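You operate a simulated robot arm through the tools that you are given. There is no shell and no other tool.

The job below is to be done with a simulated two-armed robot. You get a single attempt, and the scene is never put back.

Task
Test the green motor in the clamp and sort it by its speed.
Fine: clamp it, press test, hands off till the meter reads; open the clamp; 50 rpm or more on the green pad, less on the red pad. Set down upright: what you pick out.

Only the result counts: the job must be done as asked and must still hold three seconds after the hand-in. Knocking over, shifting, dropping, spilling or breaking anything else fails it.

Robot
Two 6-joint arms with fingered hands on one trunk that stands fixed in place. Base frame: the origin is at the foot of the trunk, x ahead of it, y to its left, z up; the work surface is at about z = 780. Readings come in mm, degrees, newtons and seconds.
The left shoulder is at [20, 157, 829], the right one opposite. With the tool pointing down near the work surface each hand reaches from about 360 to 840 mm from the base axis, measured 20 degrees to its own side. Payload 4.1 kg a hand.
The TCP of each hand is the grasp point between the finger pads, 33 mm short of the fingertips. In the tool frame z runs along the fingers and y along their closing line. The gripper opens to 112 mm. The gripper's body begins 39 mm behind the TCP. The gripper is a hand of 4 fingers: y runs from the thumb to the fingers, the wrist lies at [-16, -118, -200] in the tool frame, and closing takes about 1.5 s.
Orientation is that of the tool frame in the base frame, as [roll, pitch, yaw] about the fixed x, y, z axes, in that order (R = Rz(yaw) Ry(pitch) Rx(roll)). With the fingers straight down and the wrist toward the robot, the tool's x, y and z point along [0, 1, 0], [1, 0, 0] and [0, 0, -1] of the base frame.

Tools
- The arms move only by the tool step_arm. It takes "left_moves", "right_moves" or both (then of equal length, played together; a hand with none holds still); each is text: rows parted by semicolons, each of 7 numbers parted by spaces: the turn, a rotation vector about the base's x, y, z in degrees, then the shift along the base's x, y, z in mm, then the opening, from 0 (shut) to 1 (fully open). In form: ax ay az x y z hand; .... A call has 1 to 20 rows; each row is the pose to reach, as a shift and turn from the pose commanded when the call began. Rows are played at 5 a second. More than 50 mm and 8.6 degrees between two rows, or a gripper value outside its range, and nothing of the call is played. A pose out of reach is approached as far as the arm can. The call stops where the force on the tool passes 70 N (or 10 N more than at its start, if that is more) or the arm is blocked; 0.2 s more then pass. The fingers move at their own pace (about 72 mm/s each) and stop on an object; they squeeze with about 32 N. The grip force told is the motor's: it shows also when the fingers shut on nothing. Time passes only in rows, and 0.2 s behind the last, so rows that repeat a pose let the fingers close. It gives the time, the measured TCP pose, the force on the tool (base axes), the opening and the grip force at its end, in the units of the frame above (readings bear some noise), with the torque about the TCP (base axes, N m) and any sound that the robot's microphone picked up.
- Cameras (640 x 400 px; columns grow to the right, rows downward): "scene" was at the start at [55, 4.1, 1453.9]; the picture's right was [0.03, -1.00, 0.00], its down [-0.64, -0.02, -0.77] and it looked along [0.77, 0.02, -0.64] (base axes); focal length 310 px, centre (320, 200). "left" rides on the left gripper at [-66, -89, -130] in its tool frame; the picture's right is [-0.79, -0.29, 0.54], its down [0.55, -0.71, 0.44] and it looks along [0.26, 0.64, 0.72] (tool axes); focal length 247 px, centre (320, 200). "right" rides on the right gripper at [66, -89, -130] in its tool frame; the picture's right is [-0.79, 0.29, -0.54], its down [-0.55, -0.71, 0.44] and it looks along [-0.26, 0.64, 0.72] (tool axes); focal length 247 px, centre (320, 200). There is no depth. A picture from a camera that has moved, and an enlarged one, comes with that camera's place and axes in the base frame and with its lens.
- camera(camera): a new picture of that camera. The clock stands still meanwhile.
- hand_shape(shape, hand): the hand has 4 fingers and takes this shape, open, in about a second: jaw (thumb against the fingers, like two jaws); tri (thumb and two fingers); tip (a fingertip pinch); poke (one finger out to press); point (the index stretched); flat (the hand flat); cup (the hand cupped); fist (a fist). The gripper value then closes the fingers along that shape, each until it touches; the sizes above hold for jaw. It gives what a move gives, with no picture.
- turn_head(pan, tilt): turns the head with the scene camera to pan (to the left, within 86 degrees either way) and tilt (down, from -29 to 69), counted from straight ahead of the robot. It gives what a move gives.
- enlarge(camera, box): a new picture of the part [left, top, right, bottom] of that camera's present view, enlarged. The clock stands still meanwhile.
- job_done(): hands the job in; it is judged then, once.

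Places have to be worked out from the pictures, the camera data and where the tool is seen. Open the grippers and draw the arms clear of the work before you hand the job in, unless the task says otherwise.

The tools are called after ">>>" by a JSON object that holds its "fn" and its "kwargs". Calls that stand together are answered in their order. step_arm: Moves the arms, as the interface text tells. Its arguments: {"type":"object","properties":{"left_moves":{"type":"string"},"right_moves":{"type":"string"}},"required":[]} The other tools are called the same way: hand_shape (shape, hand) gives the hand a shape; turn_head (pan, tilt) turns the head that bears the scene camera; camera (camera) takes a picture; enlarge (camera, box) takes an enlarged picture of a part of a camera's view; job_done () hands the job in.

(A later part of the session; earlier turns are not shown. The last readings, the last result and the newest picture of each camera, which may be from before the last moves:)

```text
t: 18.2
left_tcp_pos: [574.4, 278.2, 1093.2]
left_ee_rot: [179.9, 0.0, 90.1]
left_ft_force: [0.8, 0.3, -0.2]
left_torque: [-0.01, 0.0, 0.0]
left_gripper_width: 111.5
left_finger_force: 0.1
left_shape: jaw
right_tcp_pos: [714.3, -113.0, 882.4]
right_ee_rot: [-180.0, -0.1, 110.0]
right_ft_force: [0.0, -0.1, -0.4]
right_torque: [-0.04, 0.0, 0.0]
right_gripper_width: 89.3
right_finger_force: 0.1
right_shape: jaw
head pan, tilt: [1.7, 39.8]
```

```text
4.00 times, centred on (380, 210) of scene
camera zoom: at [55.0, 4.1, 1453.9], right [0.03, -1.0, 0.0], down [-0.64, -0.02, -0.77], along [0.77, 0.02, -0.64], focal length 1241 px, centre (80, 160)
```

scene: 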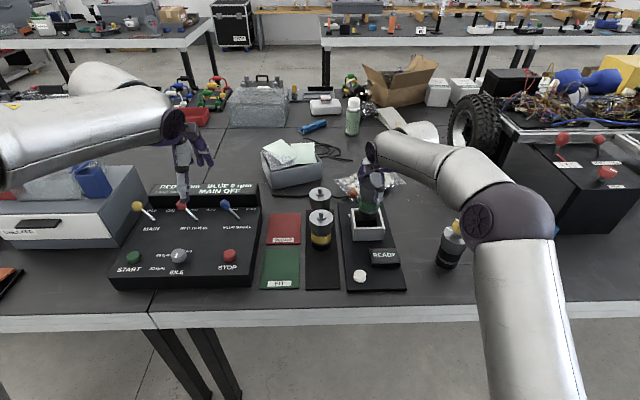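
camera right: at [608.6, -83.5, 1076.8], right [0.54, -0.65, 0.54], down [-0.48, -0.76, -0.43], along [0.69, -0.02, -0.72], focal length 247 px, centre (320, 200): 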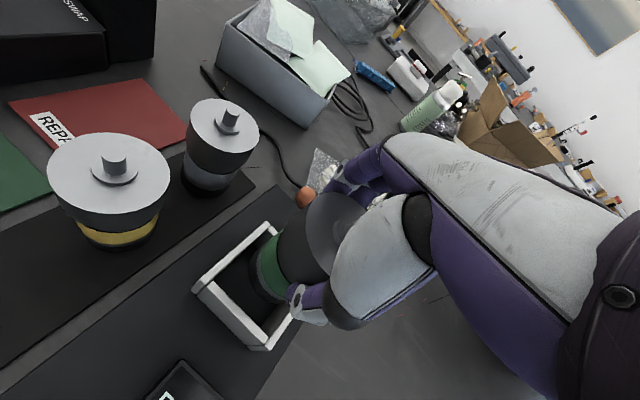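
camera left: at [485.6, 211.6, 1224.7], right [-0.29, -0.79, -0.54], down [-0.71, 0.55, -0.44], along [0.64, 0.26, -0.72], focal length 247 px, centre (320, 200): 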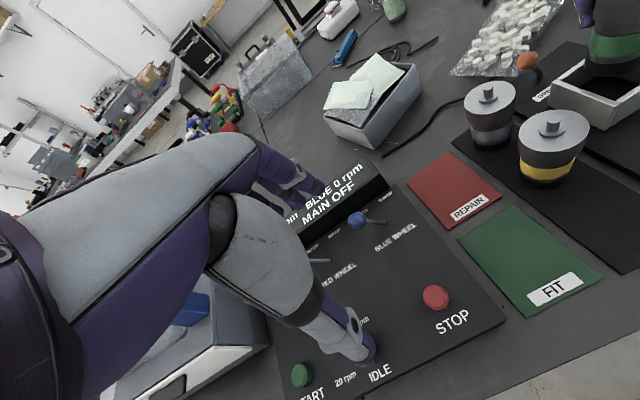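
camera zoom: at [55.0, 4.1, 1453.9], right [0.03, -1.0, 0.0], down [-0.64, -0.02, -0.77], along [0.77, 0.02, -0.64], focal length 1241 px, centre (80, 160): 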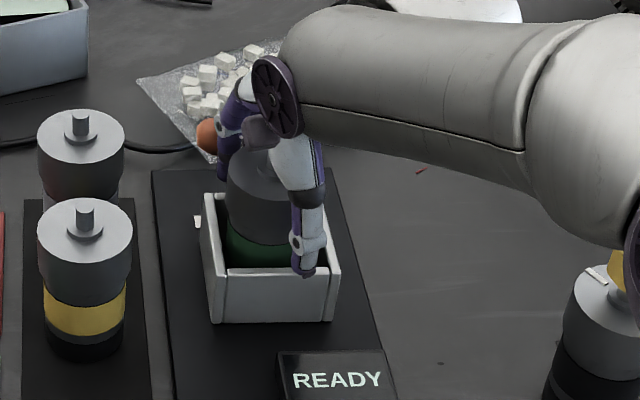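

The motor stands freely in the nest with the fingers clear. I lift the right hand straight up by 95 mm and look at how the motor sits.

>>> {"fn": "step_arm", "kwargs": {"right_moves": "0 0 0 0 0 10 0.8; 0 0 0 0 0 25 0.8; 0 0 0 0 0 50 0.8; 0 0 0 0 0 75 0.8; 0 0 0 0 0 95 0.8; 0 0 0 -30 0 95 0.8; 0 0 0 -70 0 95 0.8; 0 0 0 -110 0 95 0.8; 0 0 0 -110 0 95 0.8"}}

>>> {"fn": "camera", "kwargs": {"camera": "scene"}}

>>> {"fn": "enlarge", "kwargs": {"camera": "scene", "box": [330, 160, 430, 260]}}

>>> {"fn": "camera", "kwargs": {"camera": "right"}}

>>> {"fn": "enlarge", "kwargs": {"camera": "left", "box": [500, 0, 640, 140]}}

```text
t: 20.2
left_tcp_pos: [574.4, 279.2, 1093.5]
left_ee_rot: [179.9, 0.0, 90.0]
left_ft_force: [1.1, -0.5, 0.4]
left_torque: [0.01, 0.02, 0.01]
left_gripper_width: 111.8
left_finger_force: 0.0
left_shape: jaw
right_tcp_pos: [604.2, -114.7, 977.9]
right_ee_rot: [-180.0, 0.0, 110.0]
right_ft_force: [0.2, -0.3, 0.1]
right_torque: [0.01, -0.01, 0.01]
right_gripper_width: 89.5
right_finger_force: 0.0
right_shape: jaw
head pan, tilt: [1.7, 39.8]
```

```text
taken
```

scene: 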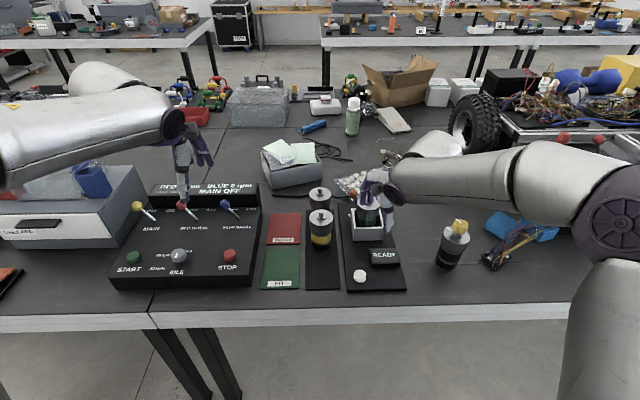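

```text
4.00 times, centred on (380, 210) of scene
camera zoom: at [55.1, 4.1, 1453.9], right [0.03, -1.0, 0.0], down [-0.64, -0.02, -0.77], along [0.77, 0.02, -0.64], focal length 1241 px, centre (80, 160)
```

zoom: 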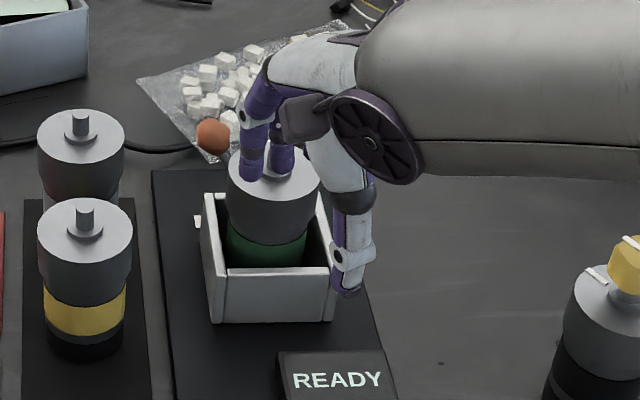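

```text
taken
camera right: at [496.9, -82.9, 1108.5], right [0.54, -0.65, 0.54], down [-0.48, -0.76, -0.44], along [0.69, -0.02, -0.72], focal length 247 px, centre (320, 200)
```

right: 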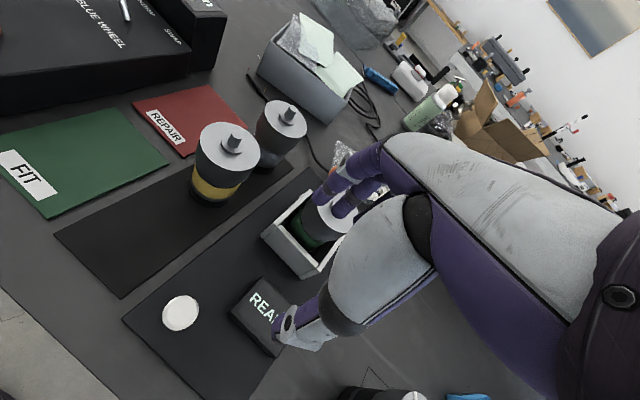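

```text
2.86 times, centred on (570, 70) of left
camera zoom: at [485.5, 211.7, 1224.7], right [-0.29, -0.79, -0.54], down [-0.71, 0.55, -0.44], along [0.64, 0.26, -0.72], focal length 706 px, centre (-394, 571)
```

zoom: 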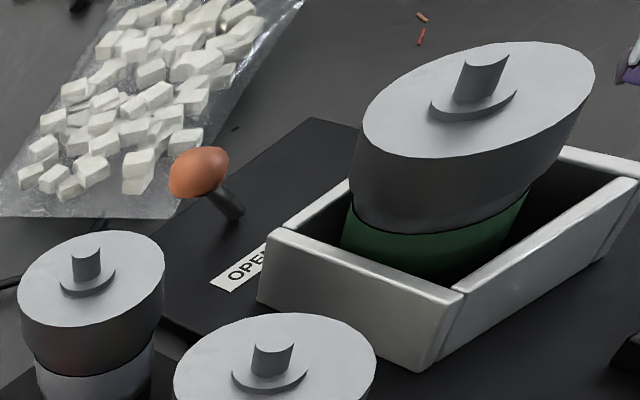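

The motor stands upright and free in the nest. Next is the lever: I rotate the right hand to yaw 90, half-close it (for pinching the ball), staying clear at z≈965, then tilt the fingers forward so the lever is within reach.

>>> {"fn": "step_arm", "kwargs": {"right_moves": "0 0 -7 0 5 0 0.7; 0 0 -14 0 15 0 0.6; 0 0 -20 0 30 0 0.5; 0 0 -20 0 37 0 0.5; 0 0 -20 0 37 0 0.5"}}

>>> {"fn": "step_arm", "kwargs": {"right_moves": "0 -8 0 20 0 0 0.5; 0 -16 0 50 0 0 0.5; 0 -25 0 85 0 -5 0.5; 0 -25 0 125 0 -10 0.5; 0 -25 0 165 0 -15 0.5; 0 -25 0 200 0 -20 0.5; 0 -25 0 200 0 -20 0.5"}}

>>> {"fn": "camera", "kwargs": {"camera": "right"}}

>>> {"fn": "enlarge", "kwargs": {"camera": "scene", "box": [320, 130, 440, 230]}}

>>> {"fn": "camera", "kwargs": {"camera": "left"}}

```text
t: 21.4
left_tcp_pos: [574.0, 278.2, 1094.9]
left_ee_rot: [179.9, 0.0, 90.0]
left_ft_force: [1.4, 0.4, -0.1]
left_torque: [0.02, -0.02, 0.04]
left_gripper_width: 111.9
left_finger_force: 0.1
left_shape: jaw
right_tcp_pos: [604.2, -76.8, 977.0]
right_ee_rot: [-180.0, 0.0, 90.0]
right_ft_force: [-0.5, 0.5, 1.0]
right_torque: [0.03, 0.01, 0.01]
right_gripper_width: 56.8
right_finger_force: 0.0
right_shape: jaw
head pan, tilt: [1.7, 39.8]
```

```text
refused: row 3 steps farther than a row can; nothing moved
```

```text
taken
camera right: at [514.3, -10.7, 1107.3], right [0.29, -0.79, 0.54], down [-0.71, -0.55, -0.44], along [0.64, -0.26, -0.72], focal length 247 px, centre (320, 200)
```

right: 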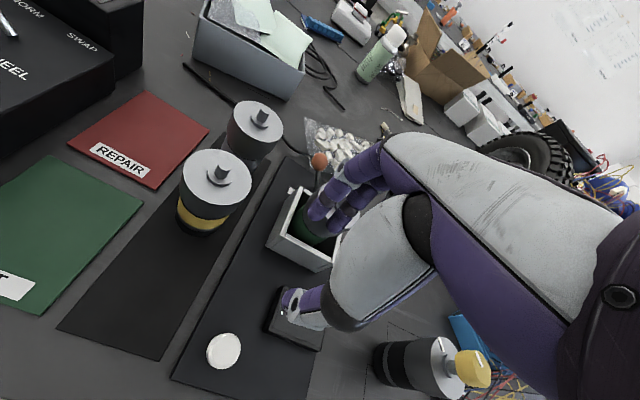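

```text
4.00 times, centred on (380, 180) of scene
camera zoom: at [55.0, 4.0, 1453.9], right [0.03, -1.0, 0.0], down [-0.64, -0.02, -0.77], along [0.77, 0.02, -0.64], focal length 1241 px, centre (80, 280)
```

zoom: 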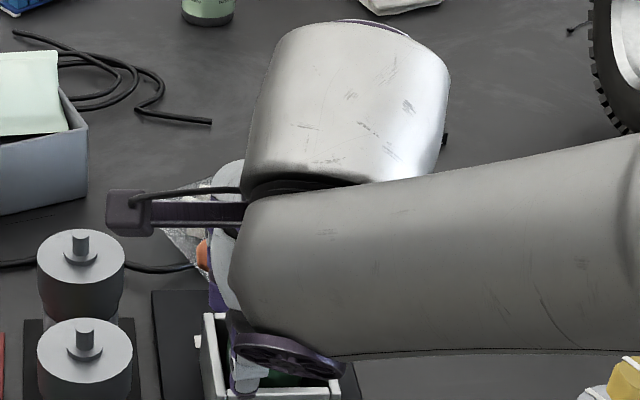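

```text
taken
camera left: at [485.4, 211.6, 1224.8], right [-0.29, -0.79, -0.54], down [-0.71, 0.55, -0.44], along [0.64, 0.26, -0.72], focal length 247 px, centre (320, 200)
```

left: 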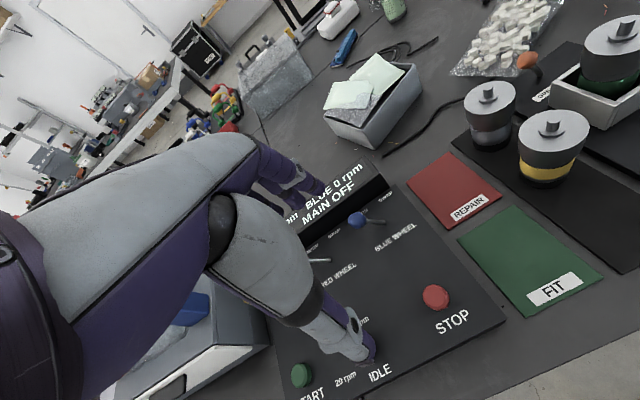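

Row 3 exceeded the turn limit (9° step), so nothing moved. I resend with 8° steps to a 24° tilt and move forward above the lever.

>>> {"fn": "step_arm", "kwargs": {"right_moves": "0 -8 0 20 0 0 0.5; 0 -16 0 50 0 0 0.5; 0 -24 0 85 0 -5 0.5; 0 -24 0 125 0 -10 0.5; 0 -24 0 165 0 -15 0.5; 0 -24 0 198 0 -20 0.5; 0 -24 0 198 0 -20 0.5"}}

>>> {"fn": "camera", "kwargs": {"camera": "right"}}

>>> {"fn": "camera", "kwargs": {"camera": "left"}}

>>> {"fn": "camera", "kwargs": {"camera": "scene"}}

```text
t: 23.0
left_tcp_pos: [574.5, 278.0, 1093.8]
left_ee_rot: [179.8, -0.1, 89.9]
left_ft_force: [0.2, -0.4, 0.1]
left_torque: [-0.03, 0.0, 0.06]
left_gripper_width: 111.6
left_finger_force: 0.2
left_shape: jaw
right_tcp_pos: [801.5, -79.0, 957.7]
right_ee_rot: [156.0, 0.0, 90.0]
right_ft_force: [-0.4, 0.3, 0.1]
right_torque: [-0.02, -0.05, 0.02]
right_gripper_width: 56.1
right_finger_force: 0.0
right_shape: jaw
head pan, tilt: [1.7, 39.8]
```

```text
taken
camera right: at [667.1, -13.1, 1041.8], right [0.04, -0.79, 0.61], down [-0.47, -0.55, -0.69], along [0.88, -0.26, -0.4], focal length 247 px, centre (320, 200)
```

right: 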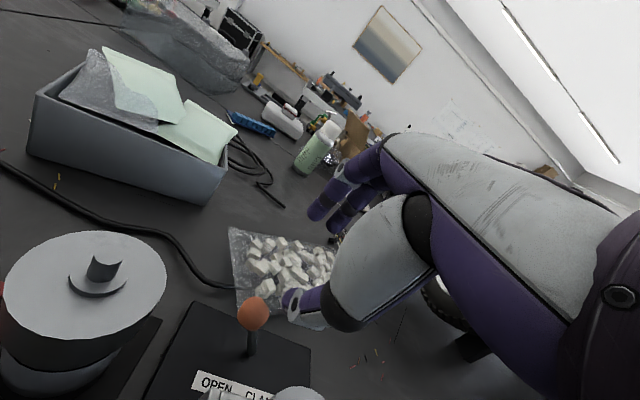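

```text
taken
camera left: at [485.3, 211.6, 1224.8], right [-0.29, -0.79, -0.54], down [-0.71, 0.55, -0.44], along [0.64, 0.26, -0.72], focal length 247 px, centre (320, 200)
```

left: 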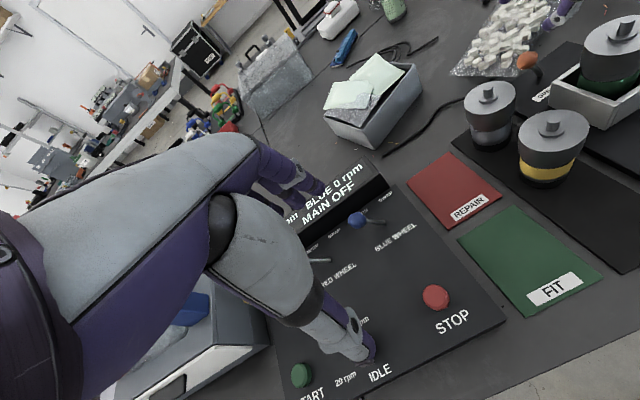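

```text
taken
```

scene: 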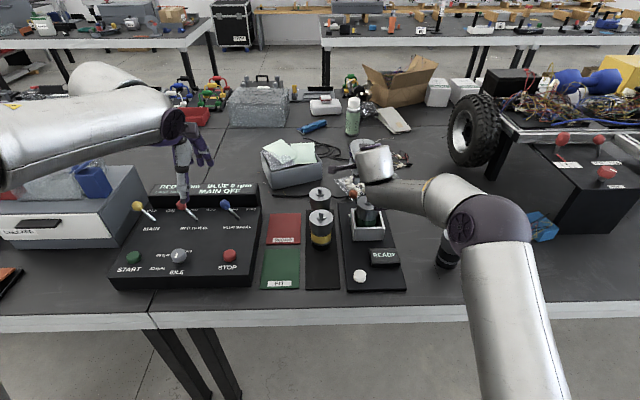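

The right camera now shows both labels behind the nest: "OPEN" at left and "CLA…" (clamp) at right, confirming the lever must swing right. I enlarge to measure the ball.

>>> {"fn": "enlarge", "kwargs": {"camera": "right", "box": [150, 250, 350, 400]}}

>>> {"fn": "enlarge", "kwargs": {"camera": "left", "box": [500, 0, 640, 140]}}

>>> {"fn": "enlarge", "kwargs": {"camera": "scene", "box": [330, 130, 430, 230]}}

```text
2.67 times, centred on (250, 325) of right
camera zoom: at [667.1, -13.1, 1041.8], right [0.04, -0.79, 0.61], down [-0.47, -0.55, -0.69], along [0.88, -0.26, -0.4], focal length 659 px, centre (507, -133)
```

zoom: 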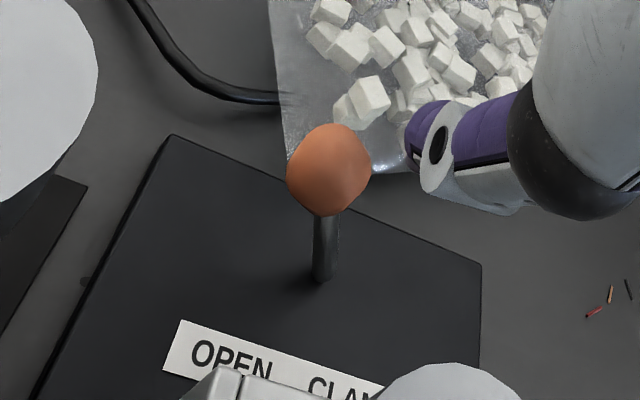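

```text
2.86 times, centred on (570, 70) of left
camera zoom: at [485.3, 211.6, 1224.8], right [-0.29, -0.79, -0.54], down [-0.71, 0.55, -0.44], along [0.64, 0.26, -0.72], focal length 706 px, centre (-394, 571)
```

zoom: 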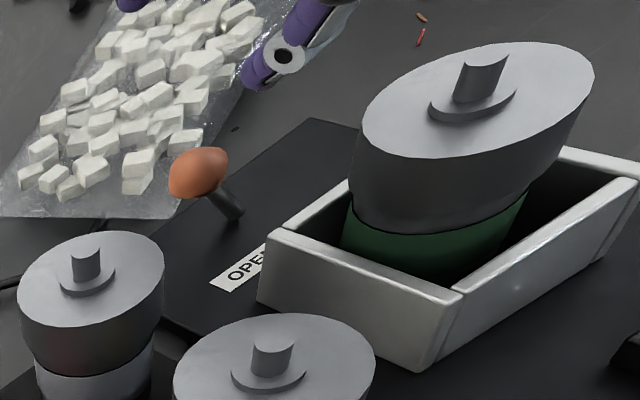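

```text
4.00 times, centred on (380, 180) of scene
camera zoom: at [54.9, 4.1, 1453.9], right [0.03, -1.0, 0.0], down [-0.64, -0.02, -0.77], along [0.77, 0.02, -0.64], focal length 1241 px, centre (80, 280)
```

zoom: 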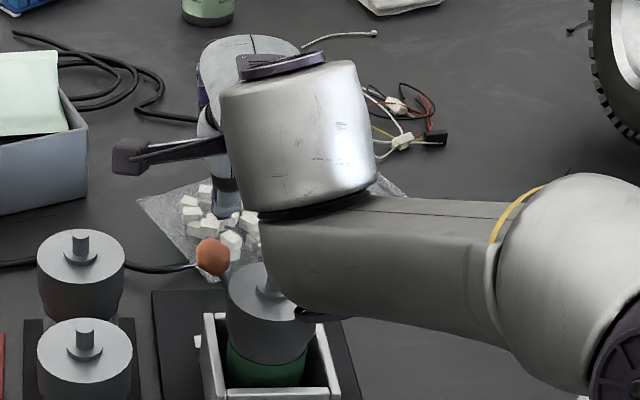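

The ball is at (809.5, −78, 850) from this view too. I lower the hand around it, reducing the tilt to 10°, so the thumb is in front of and the fingers behind the ball with tips about 10 mm below its centre.

>>> {"fn": "step_arm", "kwargs": {"right_moves": "0 4 0 2 0 -20 0.5; 0 8 0 4 0 -40 0.5; 0 12 0 5 0 -60 0.5; 0 14 0 6 0 -75 0.5; 0 14 0 6 0 -85 0.5; 0 14 0 6 0 -85 0.5"}}

>>> {"fn": "camera", "kwargs": {"camera": "right"}}

>>> {"fn": "enlarge", "kwargs": {"camera": "left", "box": [500, 0, 640, 140]}}

>>> {"fn": "enlarge", "kwargs": {"camera": "scene", "box": [330, 130, 430, 230]}}

```text
t: 24.4
left_tcp_pos: [573.9, 278.9, 1095.2]
left_ee_rot: [179.9, -0.1, 90.1]
left_ft_force: [-0.7, 0.2, -0.9]
left_torque: [-0.03, -0.02, 0.01]
left_gripper_width: 111.8
left_finger_force: 0.0
left_shape: jaw
right_tcp_pos: [808.6, -77.6, 870.8]
right_ee_rot: [170.1, 0.0, 90.0]
right_ft_force: [-0.2, 0.0, 0.0]
right_torque: [0.0, 0.0, 0.0]
right_gripper_width: 56.1
right_finger_force: 0.1
right_shape: jaw
head pan, tilt: [1.7, 39.8]
```

```text
taken
camera right: at [696.4, -12.0, 984.1], right [0.19, -0.79, 0.58], down [-0.62, -0.55, -0.55], along [0.76, -0.26, -0.6], focal length 247 px, centre (320, 200)
```

right: 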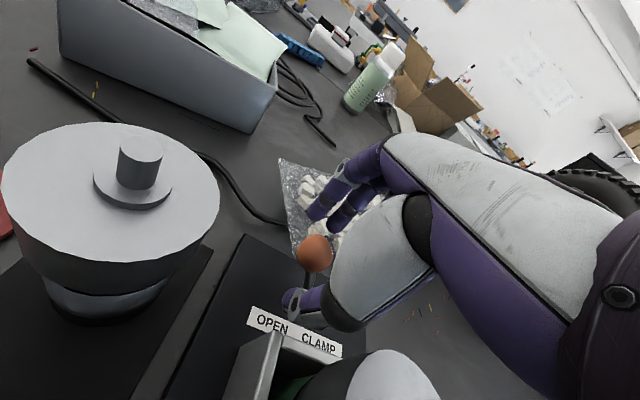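

```text
2.86 times, centred on (570, 70) of left
camera zoom: at [485.4, 211.7, 1224.8], right [-0.29, -0.79, -0.54], down [-0.71, 0.55, -0.44], along [0.64, 0.26, -0.72], focal length 706 px, centre (-394, 571)
```

zoom: 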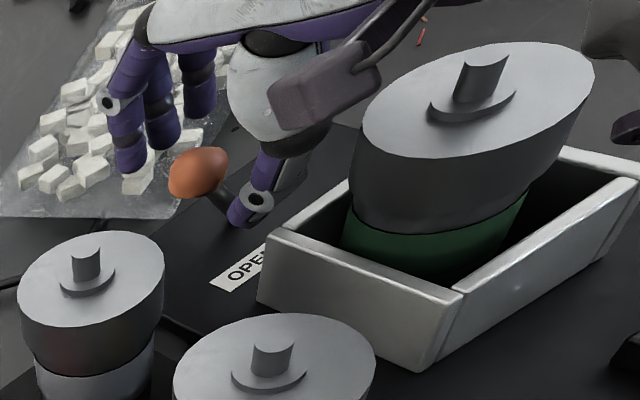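

```text
4.00 times, centred on (380, 180) of scene
camera zoom: at [55.0, 4.1, 1453.9], right [0.03, -1.0, 0.0], down [-0.64, -0.02, -0.77], along [0.77, 0.02, -0.64], focal length 1241 px, centre (80, 280)
```

zoom: 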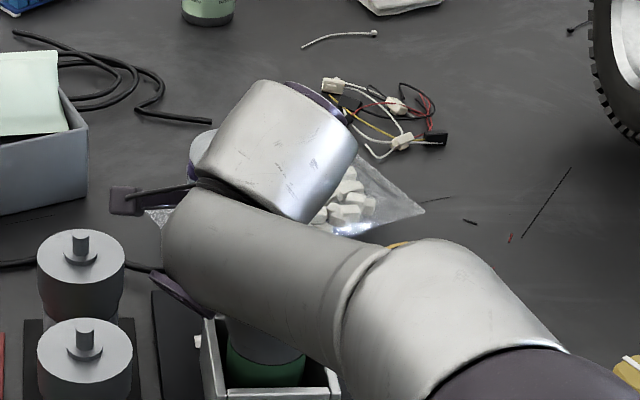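

The left view shows the ball between the thumb (front) and fingers (behind), with no contact forces. I close gently onto the ball.

>>> {"fn": "step_arm", "kwargs": {"right_moves": "0 0 0 0 0 0 0.35; 0 0 0 0 0 0 0.25; 0 0 0 0 0 0 0.15; 0 0 0 0 0 0 0.1; 0 0 0 0 0 0 0.1; 0 0 0 0 0 0 0.1"}}

>>> {"fn": "enlarge", "kwargs": {"camera": "left", "box": [500, 0, 640, 140]}}

>>> {"fn": "enlarge", "kwargs": {"camera": "right", "box": [220, 150, 440, 390]}}

```text
t: 25.8
left_tcp_pos: [575.6, 278.9, 1094.9]
left_ee_rot: [180.0, -0.1, 90.0]
left_ft_force: [0.0, 0.5, 0.5]
left_torque: [0.03, 0.01, 0.0]
left_gripper_width: 111.5
left_finger_force: 0.1
left_shape: jaw
right_tcp_pos: [808.1, -76.6, 871.5]
right_ee_rot: [170.1, 0.1, 90.0]
right_ft_force: [-7.3, -0.3, -1.0]
right_torque: [-0.01, 0.21, 0.04]
right_gripper_width: 17.7
right_finger_force: 32.2
right_shape: jaw
head pan, tilt: [1.7, 39.8]
```

```text
2.86 times, centred on (570, 70) of left
camera zoom: at [485.2, 211.7, 1224.8], right [-0.29, -0.79, -0.54], down [-0.71, 0.55, -0.44], along [0.64, 0.26, -0.72], focal length 706 px, centre (-394, 571)
```

zoom: 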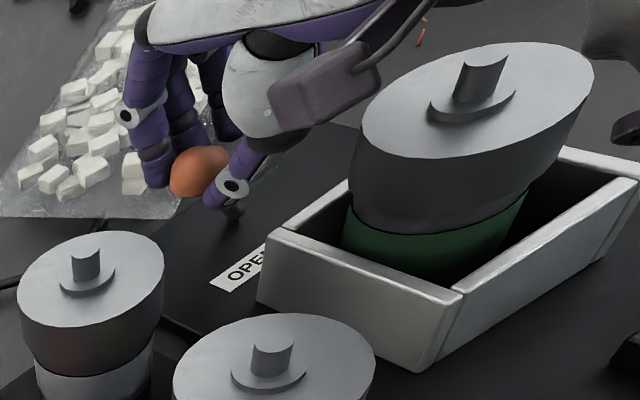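

```text
1.67 times, centred on (330, 270) of right
camera zoom: at [696.1, -11.9, 984.1], right [0.19, -0.79, 0.58], down [-0.62, -0.55, -0.55], along [0.76, -0.26, -0.6], focal length 412 px, centre (303, 83)
```

zoom: 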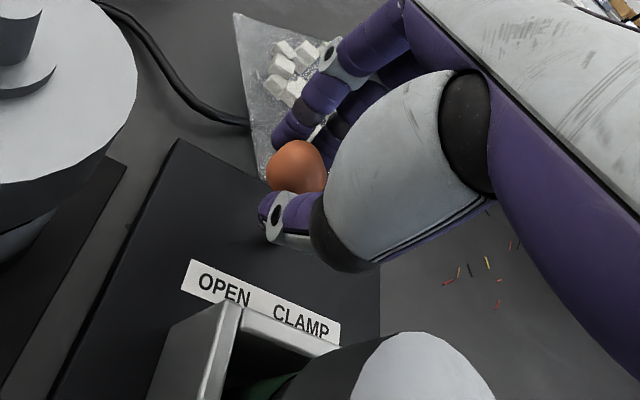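

The ball is pinched between thumb and fingers. I swing it right along its arc toward CLAMP (about 61 mm in −y, rising 7 mm at mid-swing).

>>> {"fn": "step_arm", "kwargs": {"right_moves": "0 0 0 0.6 -9.7 4 0.1; 0 0 0 1.2 -20 6.6 0.1; 0 0 0 1.8 -30.6 7.4 0.1; 0 0 0 2.4 -41 6.6 0.1; 0 0 0 3.0 -51.5 4 0.1; 0 0 0 3.6 -61 0 0.1; 0 0 0 3.6 -61 0 0.1"}}

>>> {"fn": "enlarge", "kwargs": {"camera": "left", "box": [500, 0, 640, 140]}}

>>> {"fn": "camera", "kwargs": {"camera": "right"}}

>>> {"fn": "enlarge", "kwargs": {"camera": "scene", "box": [330, 130, 430, 280]}}

```text
t: 27.4
left_tcp_pos: [574.0, 279.0, 1094.1]
left_ee_rot: [179.9, 0.0, 90.0]
left_ft_force: [0.5, 0.1, 0.0]
left_torque: [0.01, -0.01, -0.02]
left_gripper_width: 111.7
left_finger_force: 0.0
left_shape: jaw
right_tcp_pos: [811.7, -137.6, 874.0]
right_ee_rot: [170.1, 0.0, 90.0]
right_ft_force: [-14.9, 4.2, -1.4]
right_torque: [0.35, 0.42, 0.09]
right_gripper_width: 17.5
right_finger_force: 32.3
right_shape: jaw
head pan, tilt: [1.7, 39.8]
```

```text
2.86 times, centred on (570, 70) of left
camera zoom: at [485.0, 211.8, 1224.9], right [-0.29, -0.79, -0.54], down [-0.71, 0.55, -0.44], along [0.64, 0.26, -0.72], focal length 706 px, centre (-394, 571)
```

zoom: 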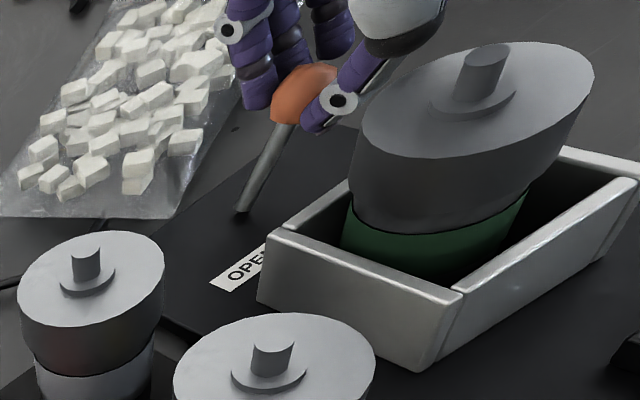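

```text
taken
camera right: at [700.7, -71.2, 986.9], right [0.19, -0.79, 0.58], down [-0.62, -0.55, -0.55], along [0.76, -0.26, -0.6], focal length 247 px, centre (320, 200)
```

right: 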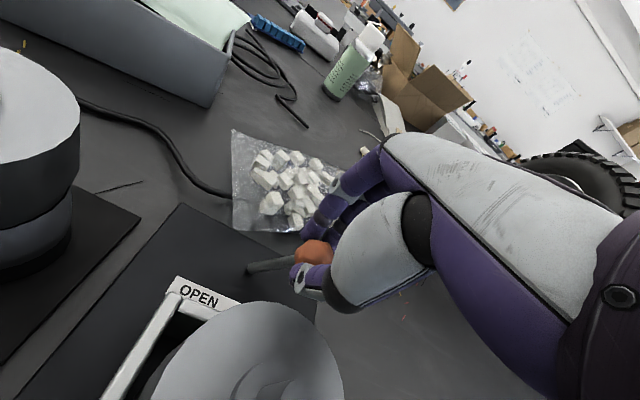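

```text
2.67 times, centred on (380, 205) of scene
camera zoom: at [54.6, 4.2, 1453.9], right [0.03, -1.0, 0.0], down [-0.64, -0.02, -0.77], along [0.77, 0.02, -0.64], focal length 827 px, centre (160, 187)
```

zoom: 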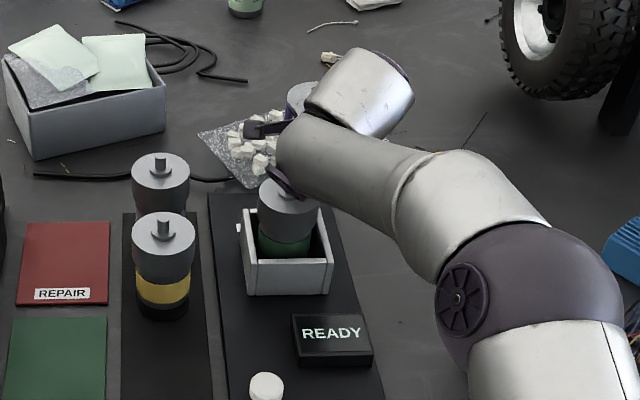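

The lever now leans right past vertical, with only 4 N sideways, so I can't yet tell it is at its end stop. I push on a little along the arc and relax the 4 mm x offset, watching the sideways force.

>>> {"fn": "step_arm", "kwargs": {"right_moves": "0 0 0 -1.5 -3 -1.5 0.1; 0 0 0 -3 -6 -3.2 0.1; 0 0 0 -3 -6 -3.2 0.1"}}

>>> {"fn": "enlarge", "kwargs": {"camera": "left", "box": [500, 0, 640, 140]}}

>>> {"fn": "enlarge", "kwargs": {"camera": "right", "box": [140, 180, 340, 400]}}

```text
t: 28.2
left_tcp_pos: [574.0, 279.0, 1093.9]
left_ee_rot: [179.8, 0.1, 90.0]
left_ft_force: [-0.5, -0.5, -0.2]
left_torque: [0.02, 0.01, 0.03]
left_gripper_width: 112.0
left_finger_force: 0.0
left_shape: jaw
right_tcp_pos: [808.3, -139.5, 873.1]
right_ee_rot: [169.8, -0.1, 90.3]
right_ft_force: [-1.3, 22.2, 5.6]
right_torque: [0.68, -0.08, 0.37]
right_gripper_width: 17.9
right_finger_force: 31.7
right_shape: jaw
head pan, tilt: [1.7, 39.8]
```

```text
2.86 times, centred on (570, 70) of left
camera zoom: at [485.0, 212.9, 1224.7], right [-0.29, -0.79, -0.54], down [-0.71, 0.55, -0.44], along [0.64, 0.26, -0.72], focal length 706 px, centre (-394, 571)
```

zoom: 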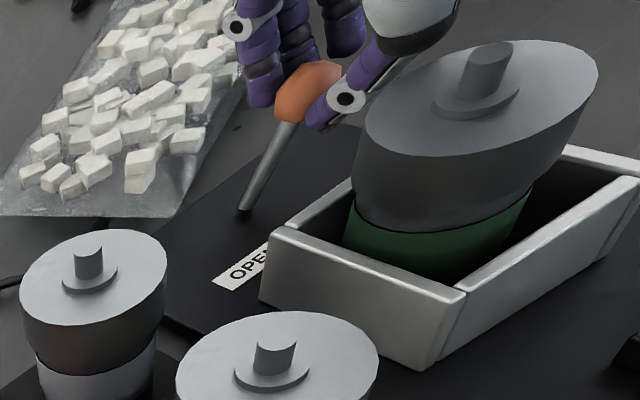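

```text
1.82 times, centred on (240, 290) of right
camera zoom: at [696.9, -74.2, 985.2], right [0.19, -0.79, 0.58], down [-0.62, -0.55, -0.56], along [0.76, -0.25, -0.6], focal length 449 px, centre (466, 36)
```

zoom: 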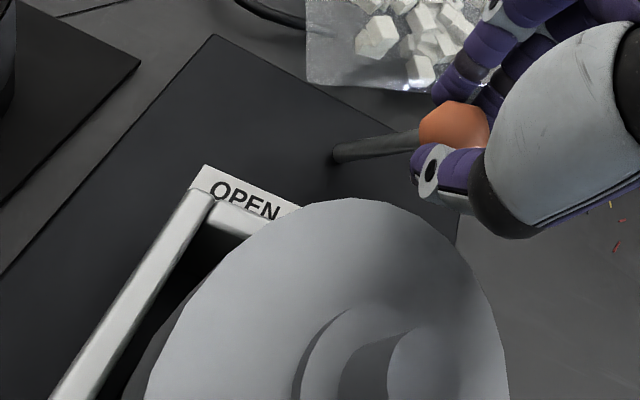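

The sideways force rose to 22 N while the hand stopped at y≈−139.5: the lever is against its CLAMP end stop. I ease the stress, open the fingers, and draw the hand straight up off the ball.

>>> {"fn": "step_arm", "kwargs": {"right_moves": "0 0 0 0 3 0 0.1; 0 0 0 0 3 0 0.3; 0 0 0 0 3 0 0.45; 0 0 0 0 3 0 0.5; 0 0 0 0 3 0 0.5; 0 0 0 0 3 10 0.5; 0 0 0 0 3 25 0.5; 0 -4 0 -2 3 45 0.5; 0 -8 0 -4 3 65 0.5; 0 -14 0 -6 3 85 0.5; 0 -14 0 -6 3 85 0.5"}}

>>> {"fn": "enlarge", "kwargs": {"camera": "left", "box": [500, 0, 640, 140]}}

>>> {"fn": "camera", "kwargs": {"camera": "right"}}

>>> {"fn": "enlarge", "kwargs": {"camera": "scene", "box": [330, 130, 430, 280]}}

```text
t: 30.6
left_tcp_pos: [573.7, 278.1, 1094.6]
left_ee_rot: [179.9, 0.0, 90.0]
left_ft_force: [-0.1, -0.4, 0.1]
left_torque: [-0.03, 0.02, 0.01]
left_gripper_width: 111.6
left_finger_force: 0.1
left_shape: jaw
right_tcp_pos: [801.7, -139.6, 953.4]
right_ee_rot: [156.1, 0.0, 90.0]
right_ft_force: [0.4, 0.0, 1.0]
right_torque: [-0.02, -0.03, 0.0]
right_gripper_width: 55.6
right_finger_force: 0.1
right_shape: jaw
head pan, tilt: [1.7, 39.8]
```

```text
2.86 times, centred on (570, 70) of left
camera zoom: at [485.4, 211.7, 1224.7], right [-0.29, -0.79, -0.54], down [-0.71, 0.55, -0.44], along [0.64, 0.26, -0.72], focal length 706 px, centre (-394, 571)
```

zoom: 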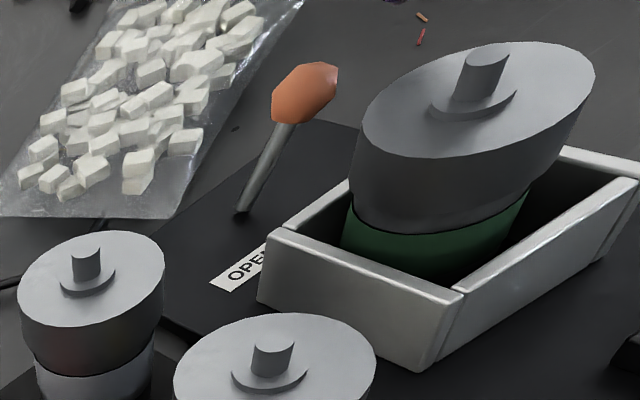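

```text
taken
camera right: at [666.9, -74.7, 1036.3], right [0.04, -0.79, 0.61], down [-0.47, -0.55, -0.69], along [0.88, -0.26, -0.4], focal length 247 px, centre (320, 200)
```

right: 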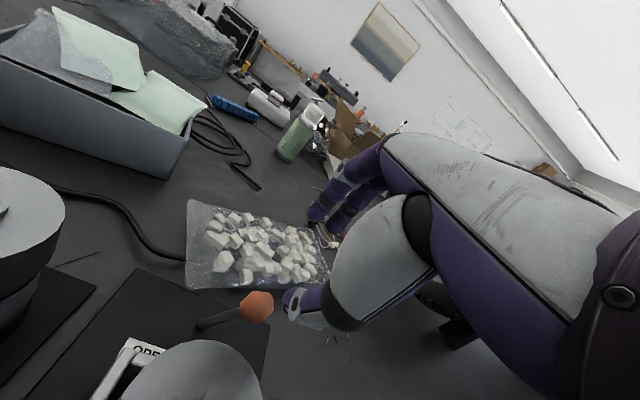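

```text
2.67 times, centred on (380, 205) of scene
camera zoom: at [55.0, 4.1, 1453.9], right [0.03, -1.0, 0.0], down [-0.64, -0.02, -0.77], along [0.77, 0.02, -0.64], focal length 827 px, centre (160, 187)
```

zoom: 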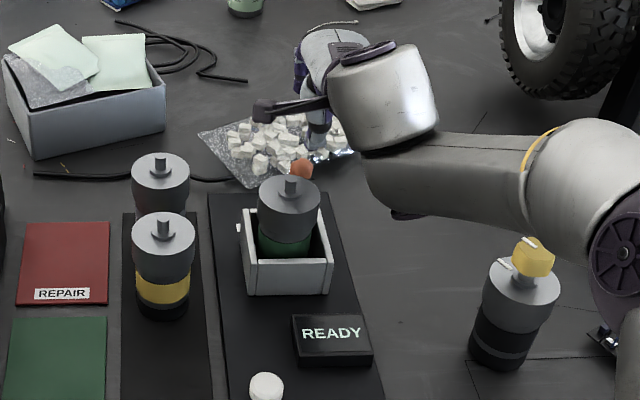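

The lever stays at CLAMP (ball at ≈(812, −139)) and the motor hasn't moved. I bring the right hand back over the button at (539, −84), upright and closed, still high.

>>> {"fn": "step_arm", "kwargs": {"right_moves": "0 0 0 -15 0 15 0.5; 0 0 0 -50 0 22 0.5; 0 8 0 -92 0 25 0.5; 0 16 0 -136 12 25 0.4; 0 24 0 -178 24 25 0.3; 0 24 0 -220 40 25 0.1; 0 24 0 -262 56 25 0; 0 24 0 -262 56 25 0; 0 24 0 -262 56 25 0; 0 24 0 -262 56 25 0"}}

>>> {"fn": "camera", "kwargs": {"camera": "right"}}

>>> {"fn": "camera", "kwargs": {"camera": "scene"}}

>>> {"fn": "enlarge", "kwargs": {"camera": "scene", "box": [310, 180, 430, 300]}}

```text
t: 32.8
left_tcp_pos: [575.1, 278.6, 1094.0]
left_ee_rot: [179.9, 0.1, 90.1]
left_ft_force: [-0.6, 0.1, 0.2]
left_torque: [0.01, 0.0, -0.02]
left_gripper_width: 111.7
left_finger_force: 0.1
left_shape: jaw
right_tcp_pos: [535.7, -83.2, 978.0]
right_ee_rot: [180.0, 0.0, 90.0]
right_ft_force: [-0.5, -0.1, 0.3]
right_torque: [-0.02, 0.02, -0.03]
right_gripper_width: 0.0
right_finger_force: 32.0
right_shape: jaw
head pan, tilt: [1.7, 39.8]
```

```text
taken
camera right: at [446.5, -17.3, 1108.7], right [0.29, -0.79, 0.54], down [-0.71, -0.55, -0.44], along [0.64, -0.26, -0.72], focal length 247 px, centre (320, 200)
```

right: 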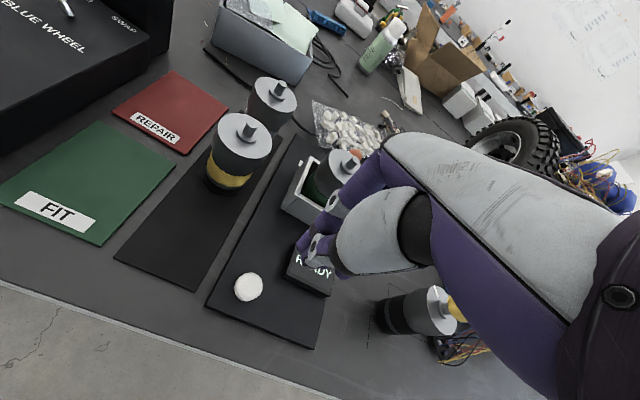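

```text
taken
```

scene: 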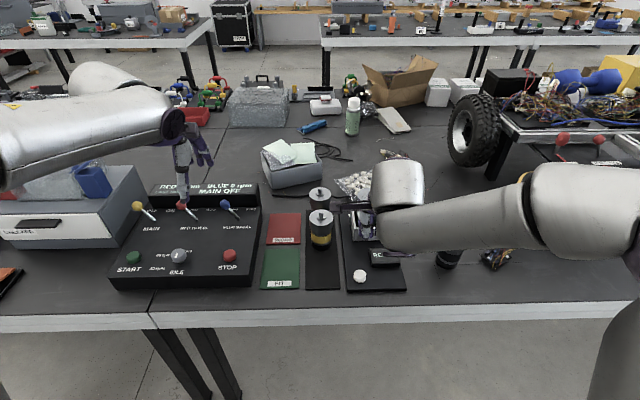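

```text
3.33 times, centred on (370, 240) of scene
camera zoom: at [55.0, 4.1, 1453.9], right [0.03, -1.0, 0.0], down [-0.64, -0.02, -0.77], along [0.77, 0.02, -0.64], focal length 1034 px, centre (153, 67)
```

zoom: 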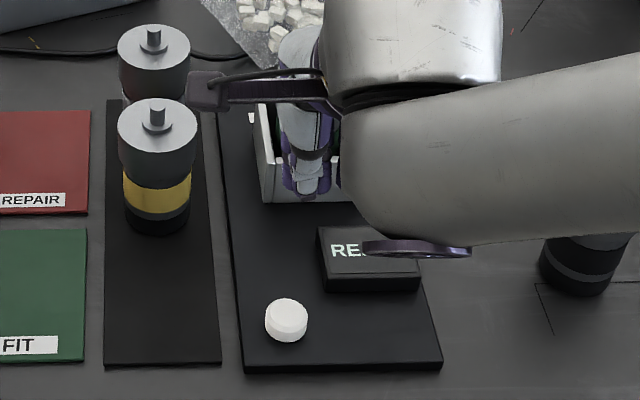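

The button is at (538, −84) with its top near z≈805, and the READY box's nearest corner is about 40 mm away, so the closed hand fits. I lower to about 10 mm above the button.

>>> {"fn": "step_arm", "kwargs": {"right_moves": "0 0 0 1 -1 -30 0; 0 0 0 2 -1 -60 0; 0 0 0 2 -1 -90 0; 0 0 0 2 -1 -115 0; 0 0 0 2 -1 -125 0; 0 0 0 2 -1 -125 0"}}

>>> {"fn": "camera", "kwargs": {"camera": "right"}}

>>> {"fn": "enlarge", "kwargs": {"camera": "scene", "box": [310, 180, 430, 300]}}

>>> {"fn": "camera", "kwargs": {"camera": "left"}}

```text
t: 34.2
left_tcp_pos: [574.4, 278.8, 1094.3]
left_ee_rot: [179.9, 0.0, 90.0]
left_ft_force: [0.6, -0.6, -0.1]
left_torque: [0.03, -0.01, 0.02]
left_gripper_width: 111.4
left_finger_force: 0.2
left_shape: jaw
right_tcp_pos: [540.9, -85.2, 853.2]
right_ee_rot: [179.9, 0.0, 89.9]
right_ft_force: [0.3, -0.6, 0.3]
right_torque: [0.01, -0.02, -0.01]
right_gripper_width: 0.0
right_finger_force: 32.1
right_shape: jaw
head pan, tilt: [1.7, 39.8]
```

```text
taken
camera right: at [450.5, -20.1, 983.9], right [0.29, -0.79, 0.54], down [-0.71, -0.55, -0.44], along [0.64, -0.26, -0.72], focal length 247 px, centre (320, 200)
```

right: 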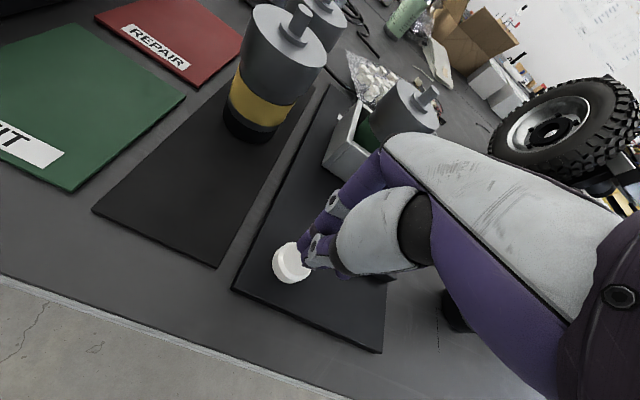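

```text
3.33 times, centred on (370, 240) of scene
camera zoom: at [54.9, 4.1, 1453.9], right [0.03, -1.0, 0.0], down [-0.64, -0.02, -0.77], along [0.77, 0.02, -0.64], focal length 1034 px, centre (153, 67)
```

zoom: 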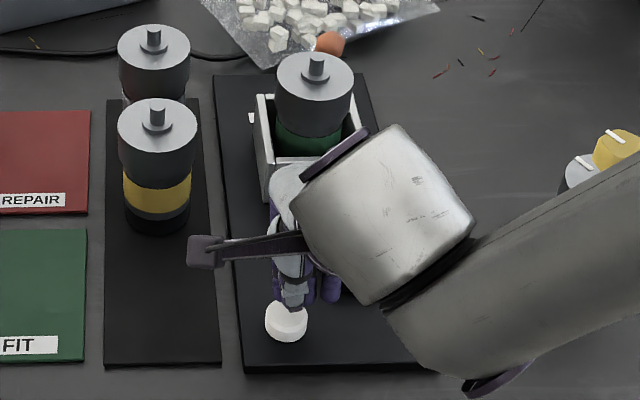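

```text
taken
camera left: at [485.4, 211.7, 1224.8], right [-0.29, -0.79, -0.54], down [-0.71, 0.55, -0.44], along [0.64, 0.26, -0.72], focal length 247 px, centre (320, 200)
```

left: 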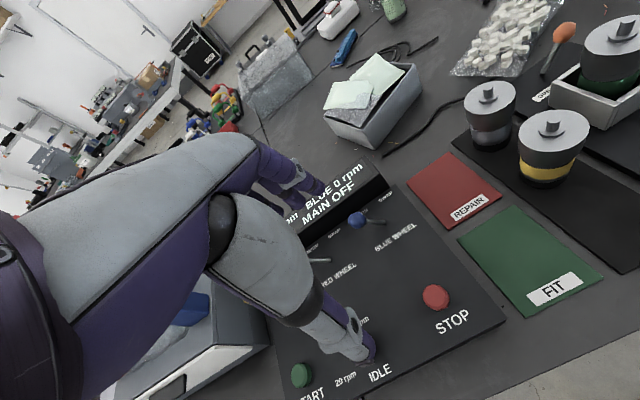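

The thumb tip sits directly above the button centre. I lower 12 mm in small rows to make contact and watch force and sound.

>>> {"fn": "step_arm", "kwargs": {"right_moves": "0 0 0 0 0 -4 0; 0 0 0 0 0 -8 0; 0 0 0 0 0 -11 0; 0 0 0 0 0 -13 0; 0 0 0 0 0 -13 0"}}

>>> {"fn": "enlarge", "kwargs": {"camera": "scene", "box": [310, 180, 430, 300]}}

```text
t: 35.4
left_tcp_pos: [574.4, 278.0, 1095.0]
left_ee_rot: [179.9, 0.0, 90.0]
left_ft_force: [-0.2, -0.2, -0.3]
left_torque: [0.05, 0.0, -0.02]
left_gripper_width: 111.6
left_finger_force: 0.0
left_shape: jaw
right_tcp_pos: [541.2, -85.7, 840.3]
right_ee_rot: [180.0, -0.1, 90.0]
right_ft_force: [0.2, 0.1, 2.3]
right_torque: [-0.01, -0.04, 0.01]
right_gripper_width: 0.1
right_finger_force: 31.3
right_shape: jaw
head pan, tilt: [1.7, 39.8]
```

```text
3.33 times, centred on (370, 240) of scene
camera zoom: at [54.9, 4.1, 1453.9], right [0.03, -1.0, 0.0], down [-0.64, -0.02, -0.77], along [0.77, 0.02, -0.64], focal length 1034 px, centre (153, 67)
```

zoom: 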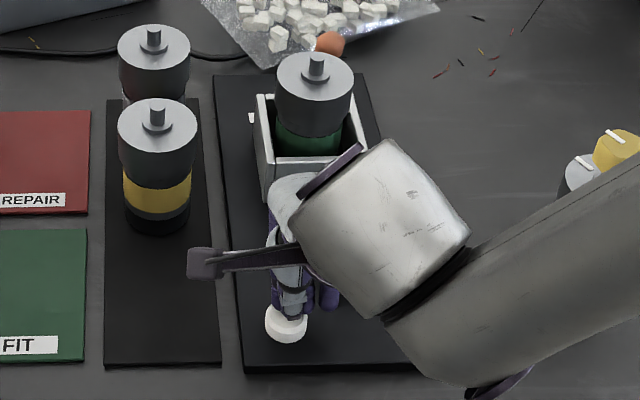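

Contact has begun (2.3 N at tip z≈807). I press down a further few millimetres.

>>> {"fn": "step_arm", "kwargs": {"right_moves": "0 0 0 0 0 -2 0; 0 0 0 0 0 -4 0; 0 0 0 0 0 -4 0"}}

```text
t: 36.2
left_tcp_pos: [574.8, 278.3, 1094.7]
left_ee_rot: [180.0, 0.0, 89.9]
left_ft_force: [-1.0, -1.0, -0.5]
left_torque: [-0.01, 0.02, -0.01]
left_gripper_width: 111.7
left_finger_force: 0.1
left_shape: jaw
right_tcp_pos: [542.5, -86.3, 838.1]
right_ee_rot: [180.0, 0.0, 90.0]
right_ft_force: [1.1, -1.2, 6.0]
right_torque: [-0.13, -0.04, -0.03]
right_gripper_width: 0.0
right_finger_force: 32.2
right_shape: jaw
head pan, tilt: [1.7, 39.8]
heard: click
```

A click was heard: the button has been pressed. I take the hand off, lifting up and drawing back clear of the fixture, and wait for the meter.

>>> {"fn": "step_arm", "kwargs": {"right_moves": "0 0 0 0 0 10 0; 0 0 0 0 0 30 0; 0 0 0 0 0 60 0; 0 0 0 0 0 100 0; 0 0 0 -20 -30 130 0; 0 0 0 -40 -70 140 0; 0 0 0 -50 -110 140 0; 0 0 0 -50 -130 140 0; 0 0 0 -50 -130 140 0"}}

>>> {"fn": "camera", "kwargs": {"camera": "scene"}}

>>> {"fn": "camera", "kwargs": {"camera": "right"}}

```text
t: 38.2
left_tcp_pos: [573.7, 278.1, 1093.8]
left_ee_rot: [179.9, 0.1, 90.0]
left_ft_force: [-0.1, 0.7, -0.6]
left_torque: [0.01, -0.02, -0.04]
left_gripper_width: 111.7
left_finger_force: 0.0
left_shape: jaw
right_tcp_pos: [494.3, -216.6, 977.1]
right_ee_rot: [-179.9, 0.1, 90.0]
right_ft_force: [-0.8, 0.3, 0.7]
right_torque: [-0.02, 0.0, 0.0]
right_gripper_width: 0.0
right_finger_force: 32.2
right_shape: jaw
head pan, tilt: [1.7, 39.8]
```

```text
taken
```

scene: 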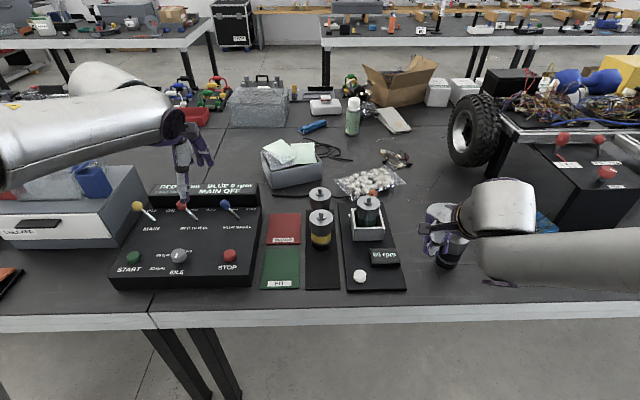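

```text
taken
camera right: at [403.0, -150.3, 1107.0], right [0.29, -0.79, 0.54], down [-0.71, -0.55, -0.44], along [0.64, -0.26, -0.72], focal length 247 px, centre (320, 200)
```

right: 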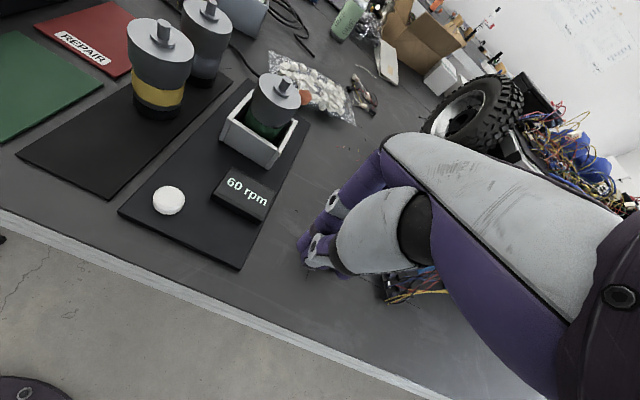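

The meter now shows a number. I enlarge it, then wait a bit to be sure the reading is final.

>>> {"fn": "enlarge", "kwargs": {"camera": "right", "box": [190, 150, 300, 240]}}

>>> {"fn": "step_arm", "kwargs": {"right_moves": "0 0 0 0 0 0 0; 0 0 0 0 0 0 0; 0 0 0 0 0 0 0; 0 0 0 0 0 0 0; 0 0 0 0 0 0 0; 0 0 0 0 0 0 0; 0 0 0 0 0 0 0; 0 0 0 0 0 0 0; 0 0 0 0 0 0 0; 0 0 0 0 0 0 0; 0 0 0 0 0 0 0; 0 0 0 0 0 0 0; 0 0 0 0 0 0 0; 0 0 0 0 0 0 0; 0 0 0 0 0 0 0"}}

>>> {"fn": "enlarge", "kwargs": {"camera": "right", "box": [190, 150, 300, 240]}}

>>> {"fn": "enlarge", "kwargs": {"camera": "scene", "box": [340, 180, 420, 290]}}

```text
4.44 times, centred on (245, 195) of right
camera zoom: at [403.0, -150.3, 1107.0], right [0.29, -0.79, 0.54], down [-0.71, -0.55, -0.44], along [0.64, -0.26, -0.72], focal length 1098 px, centre (653, 222)
```

zoom: 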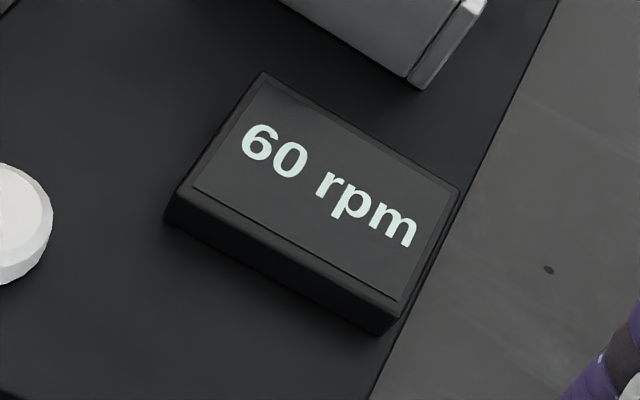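

```text
t: 41.4
left_tcp_pos: [573.4, 278.3, 1093.5]
left_ee_rot: [179.7, 0.0, 90.0]
left_ft_force: [0.4, -0.7, -0.1]
left_torque: [0.04, -0.01, -0.01]
left_gripper_width: 111.6
left_finger_force: 0.0
left_shape: jaw
right_tcp_pos: [493.3, -215.1, 976.2]
right_ee_rot: [-180.0, -0.1, 90.0]
right_ft_force: [0.7, -0.6, 0.7]
right_torque: [-0.02, 0.03, 0.02]
right_gripper_width: 0.2
right_finger_force: 31.5
right_shape: jaw
head pan, tilt: [1.7, 39.8]
```

```text
4.44 times, centred on (245, 195) of right
camera zoom: at [403.1, -150.1, 1107.0], right [0.29, -0.79, 0.54], down [-0.71, -0.55, -0.44], along [0.64, -0.26, -0.72], focal length 1098 px, centre (653, 222)
```

zoom: 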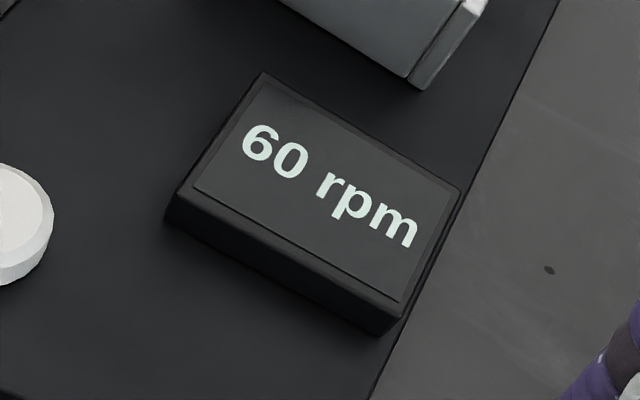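

```text
3.64 times, centred on (380, 235) of scene
camera zoom: at [55.0, 4.1, 1453.9], right [0.03, -1.0, 0.0], down [-0.64, -0.02, -0.77], along [0.77, 0.02, -0.64], focal length 1128 px, centre (102, 73)
```

zoom: 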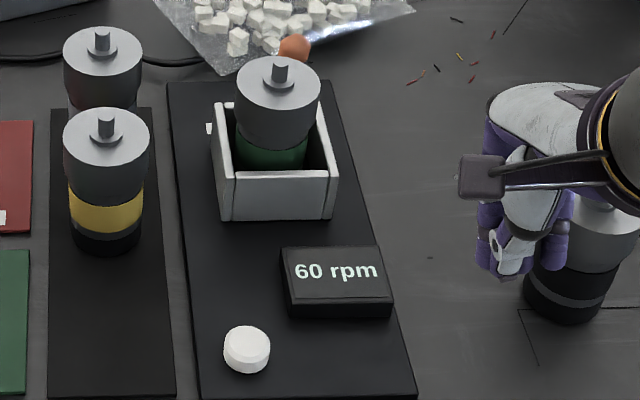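

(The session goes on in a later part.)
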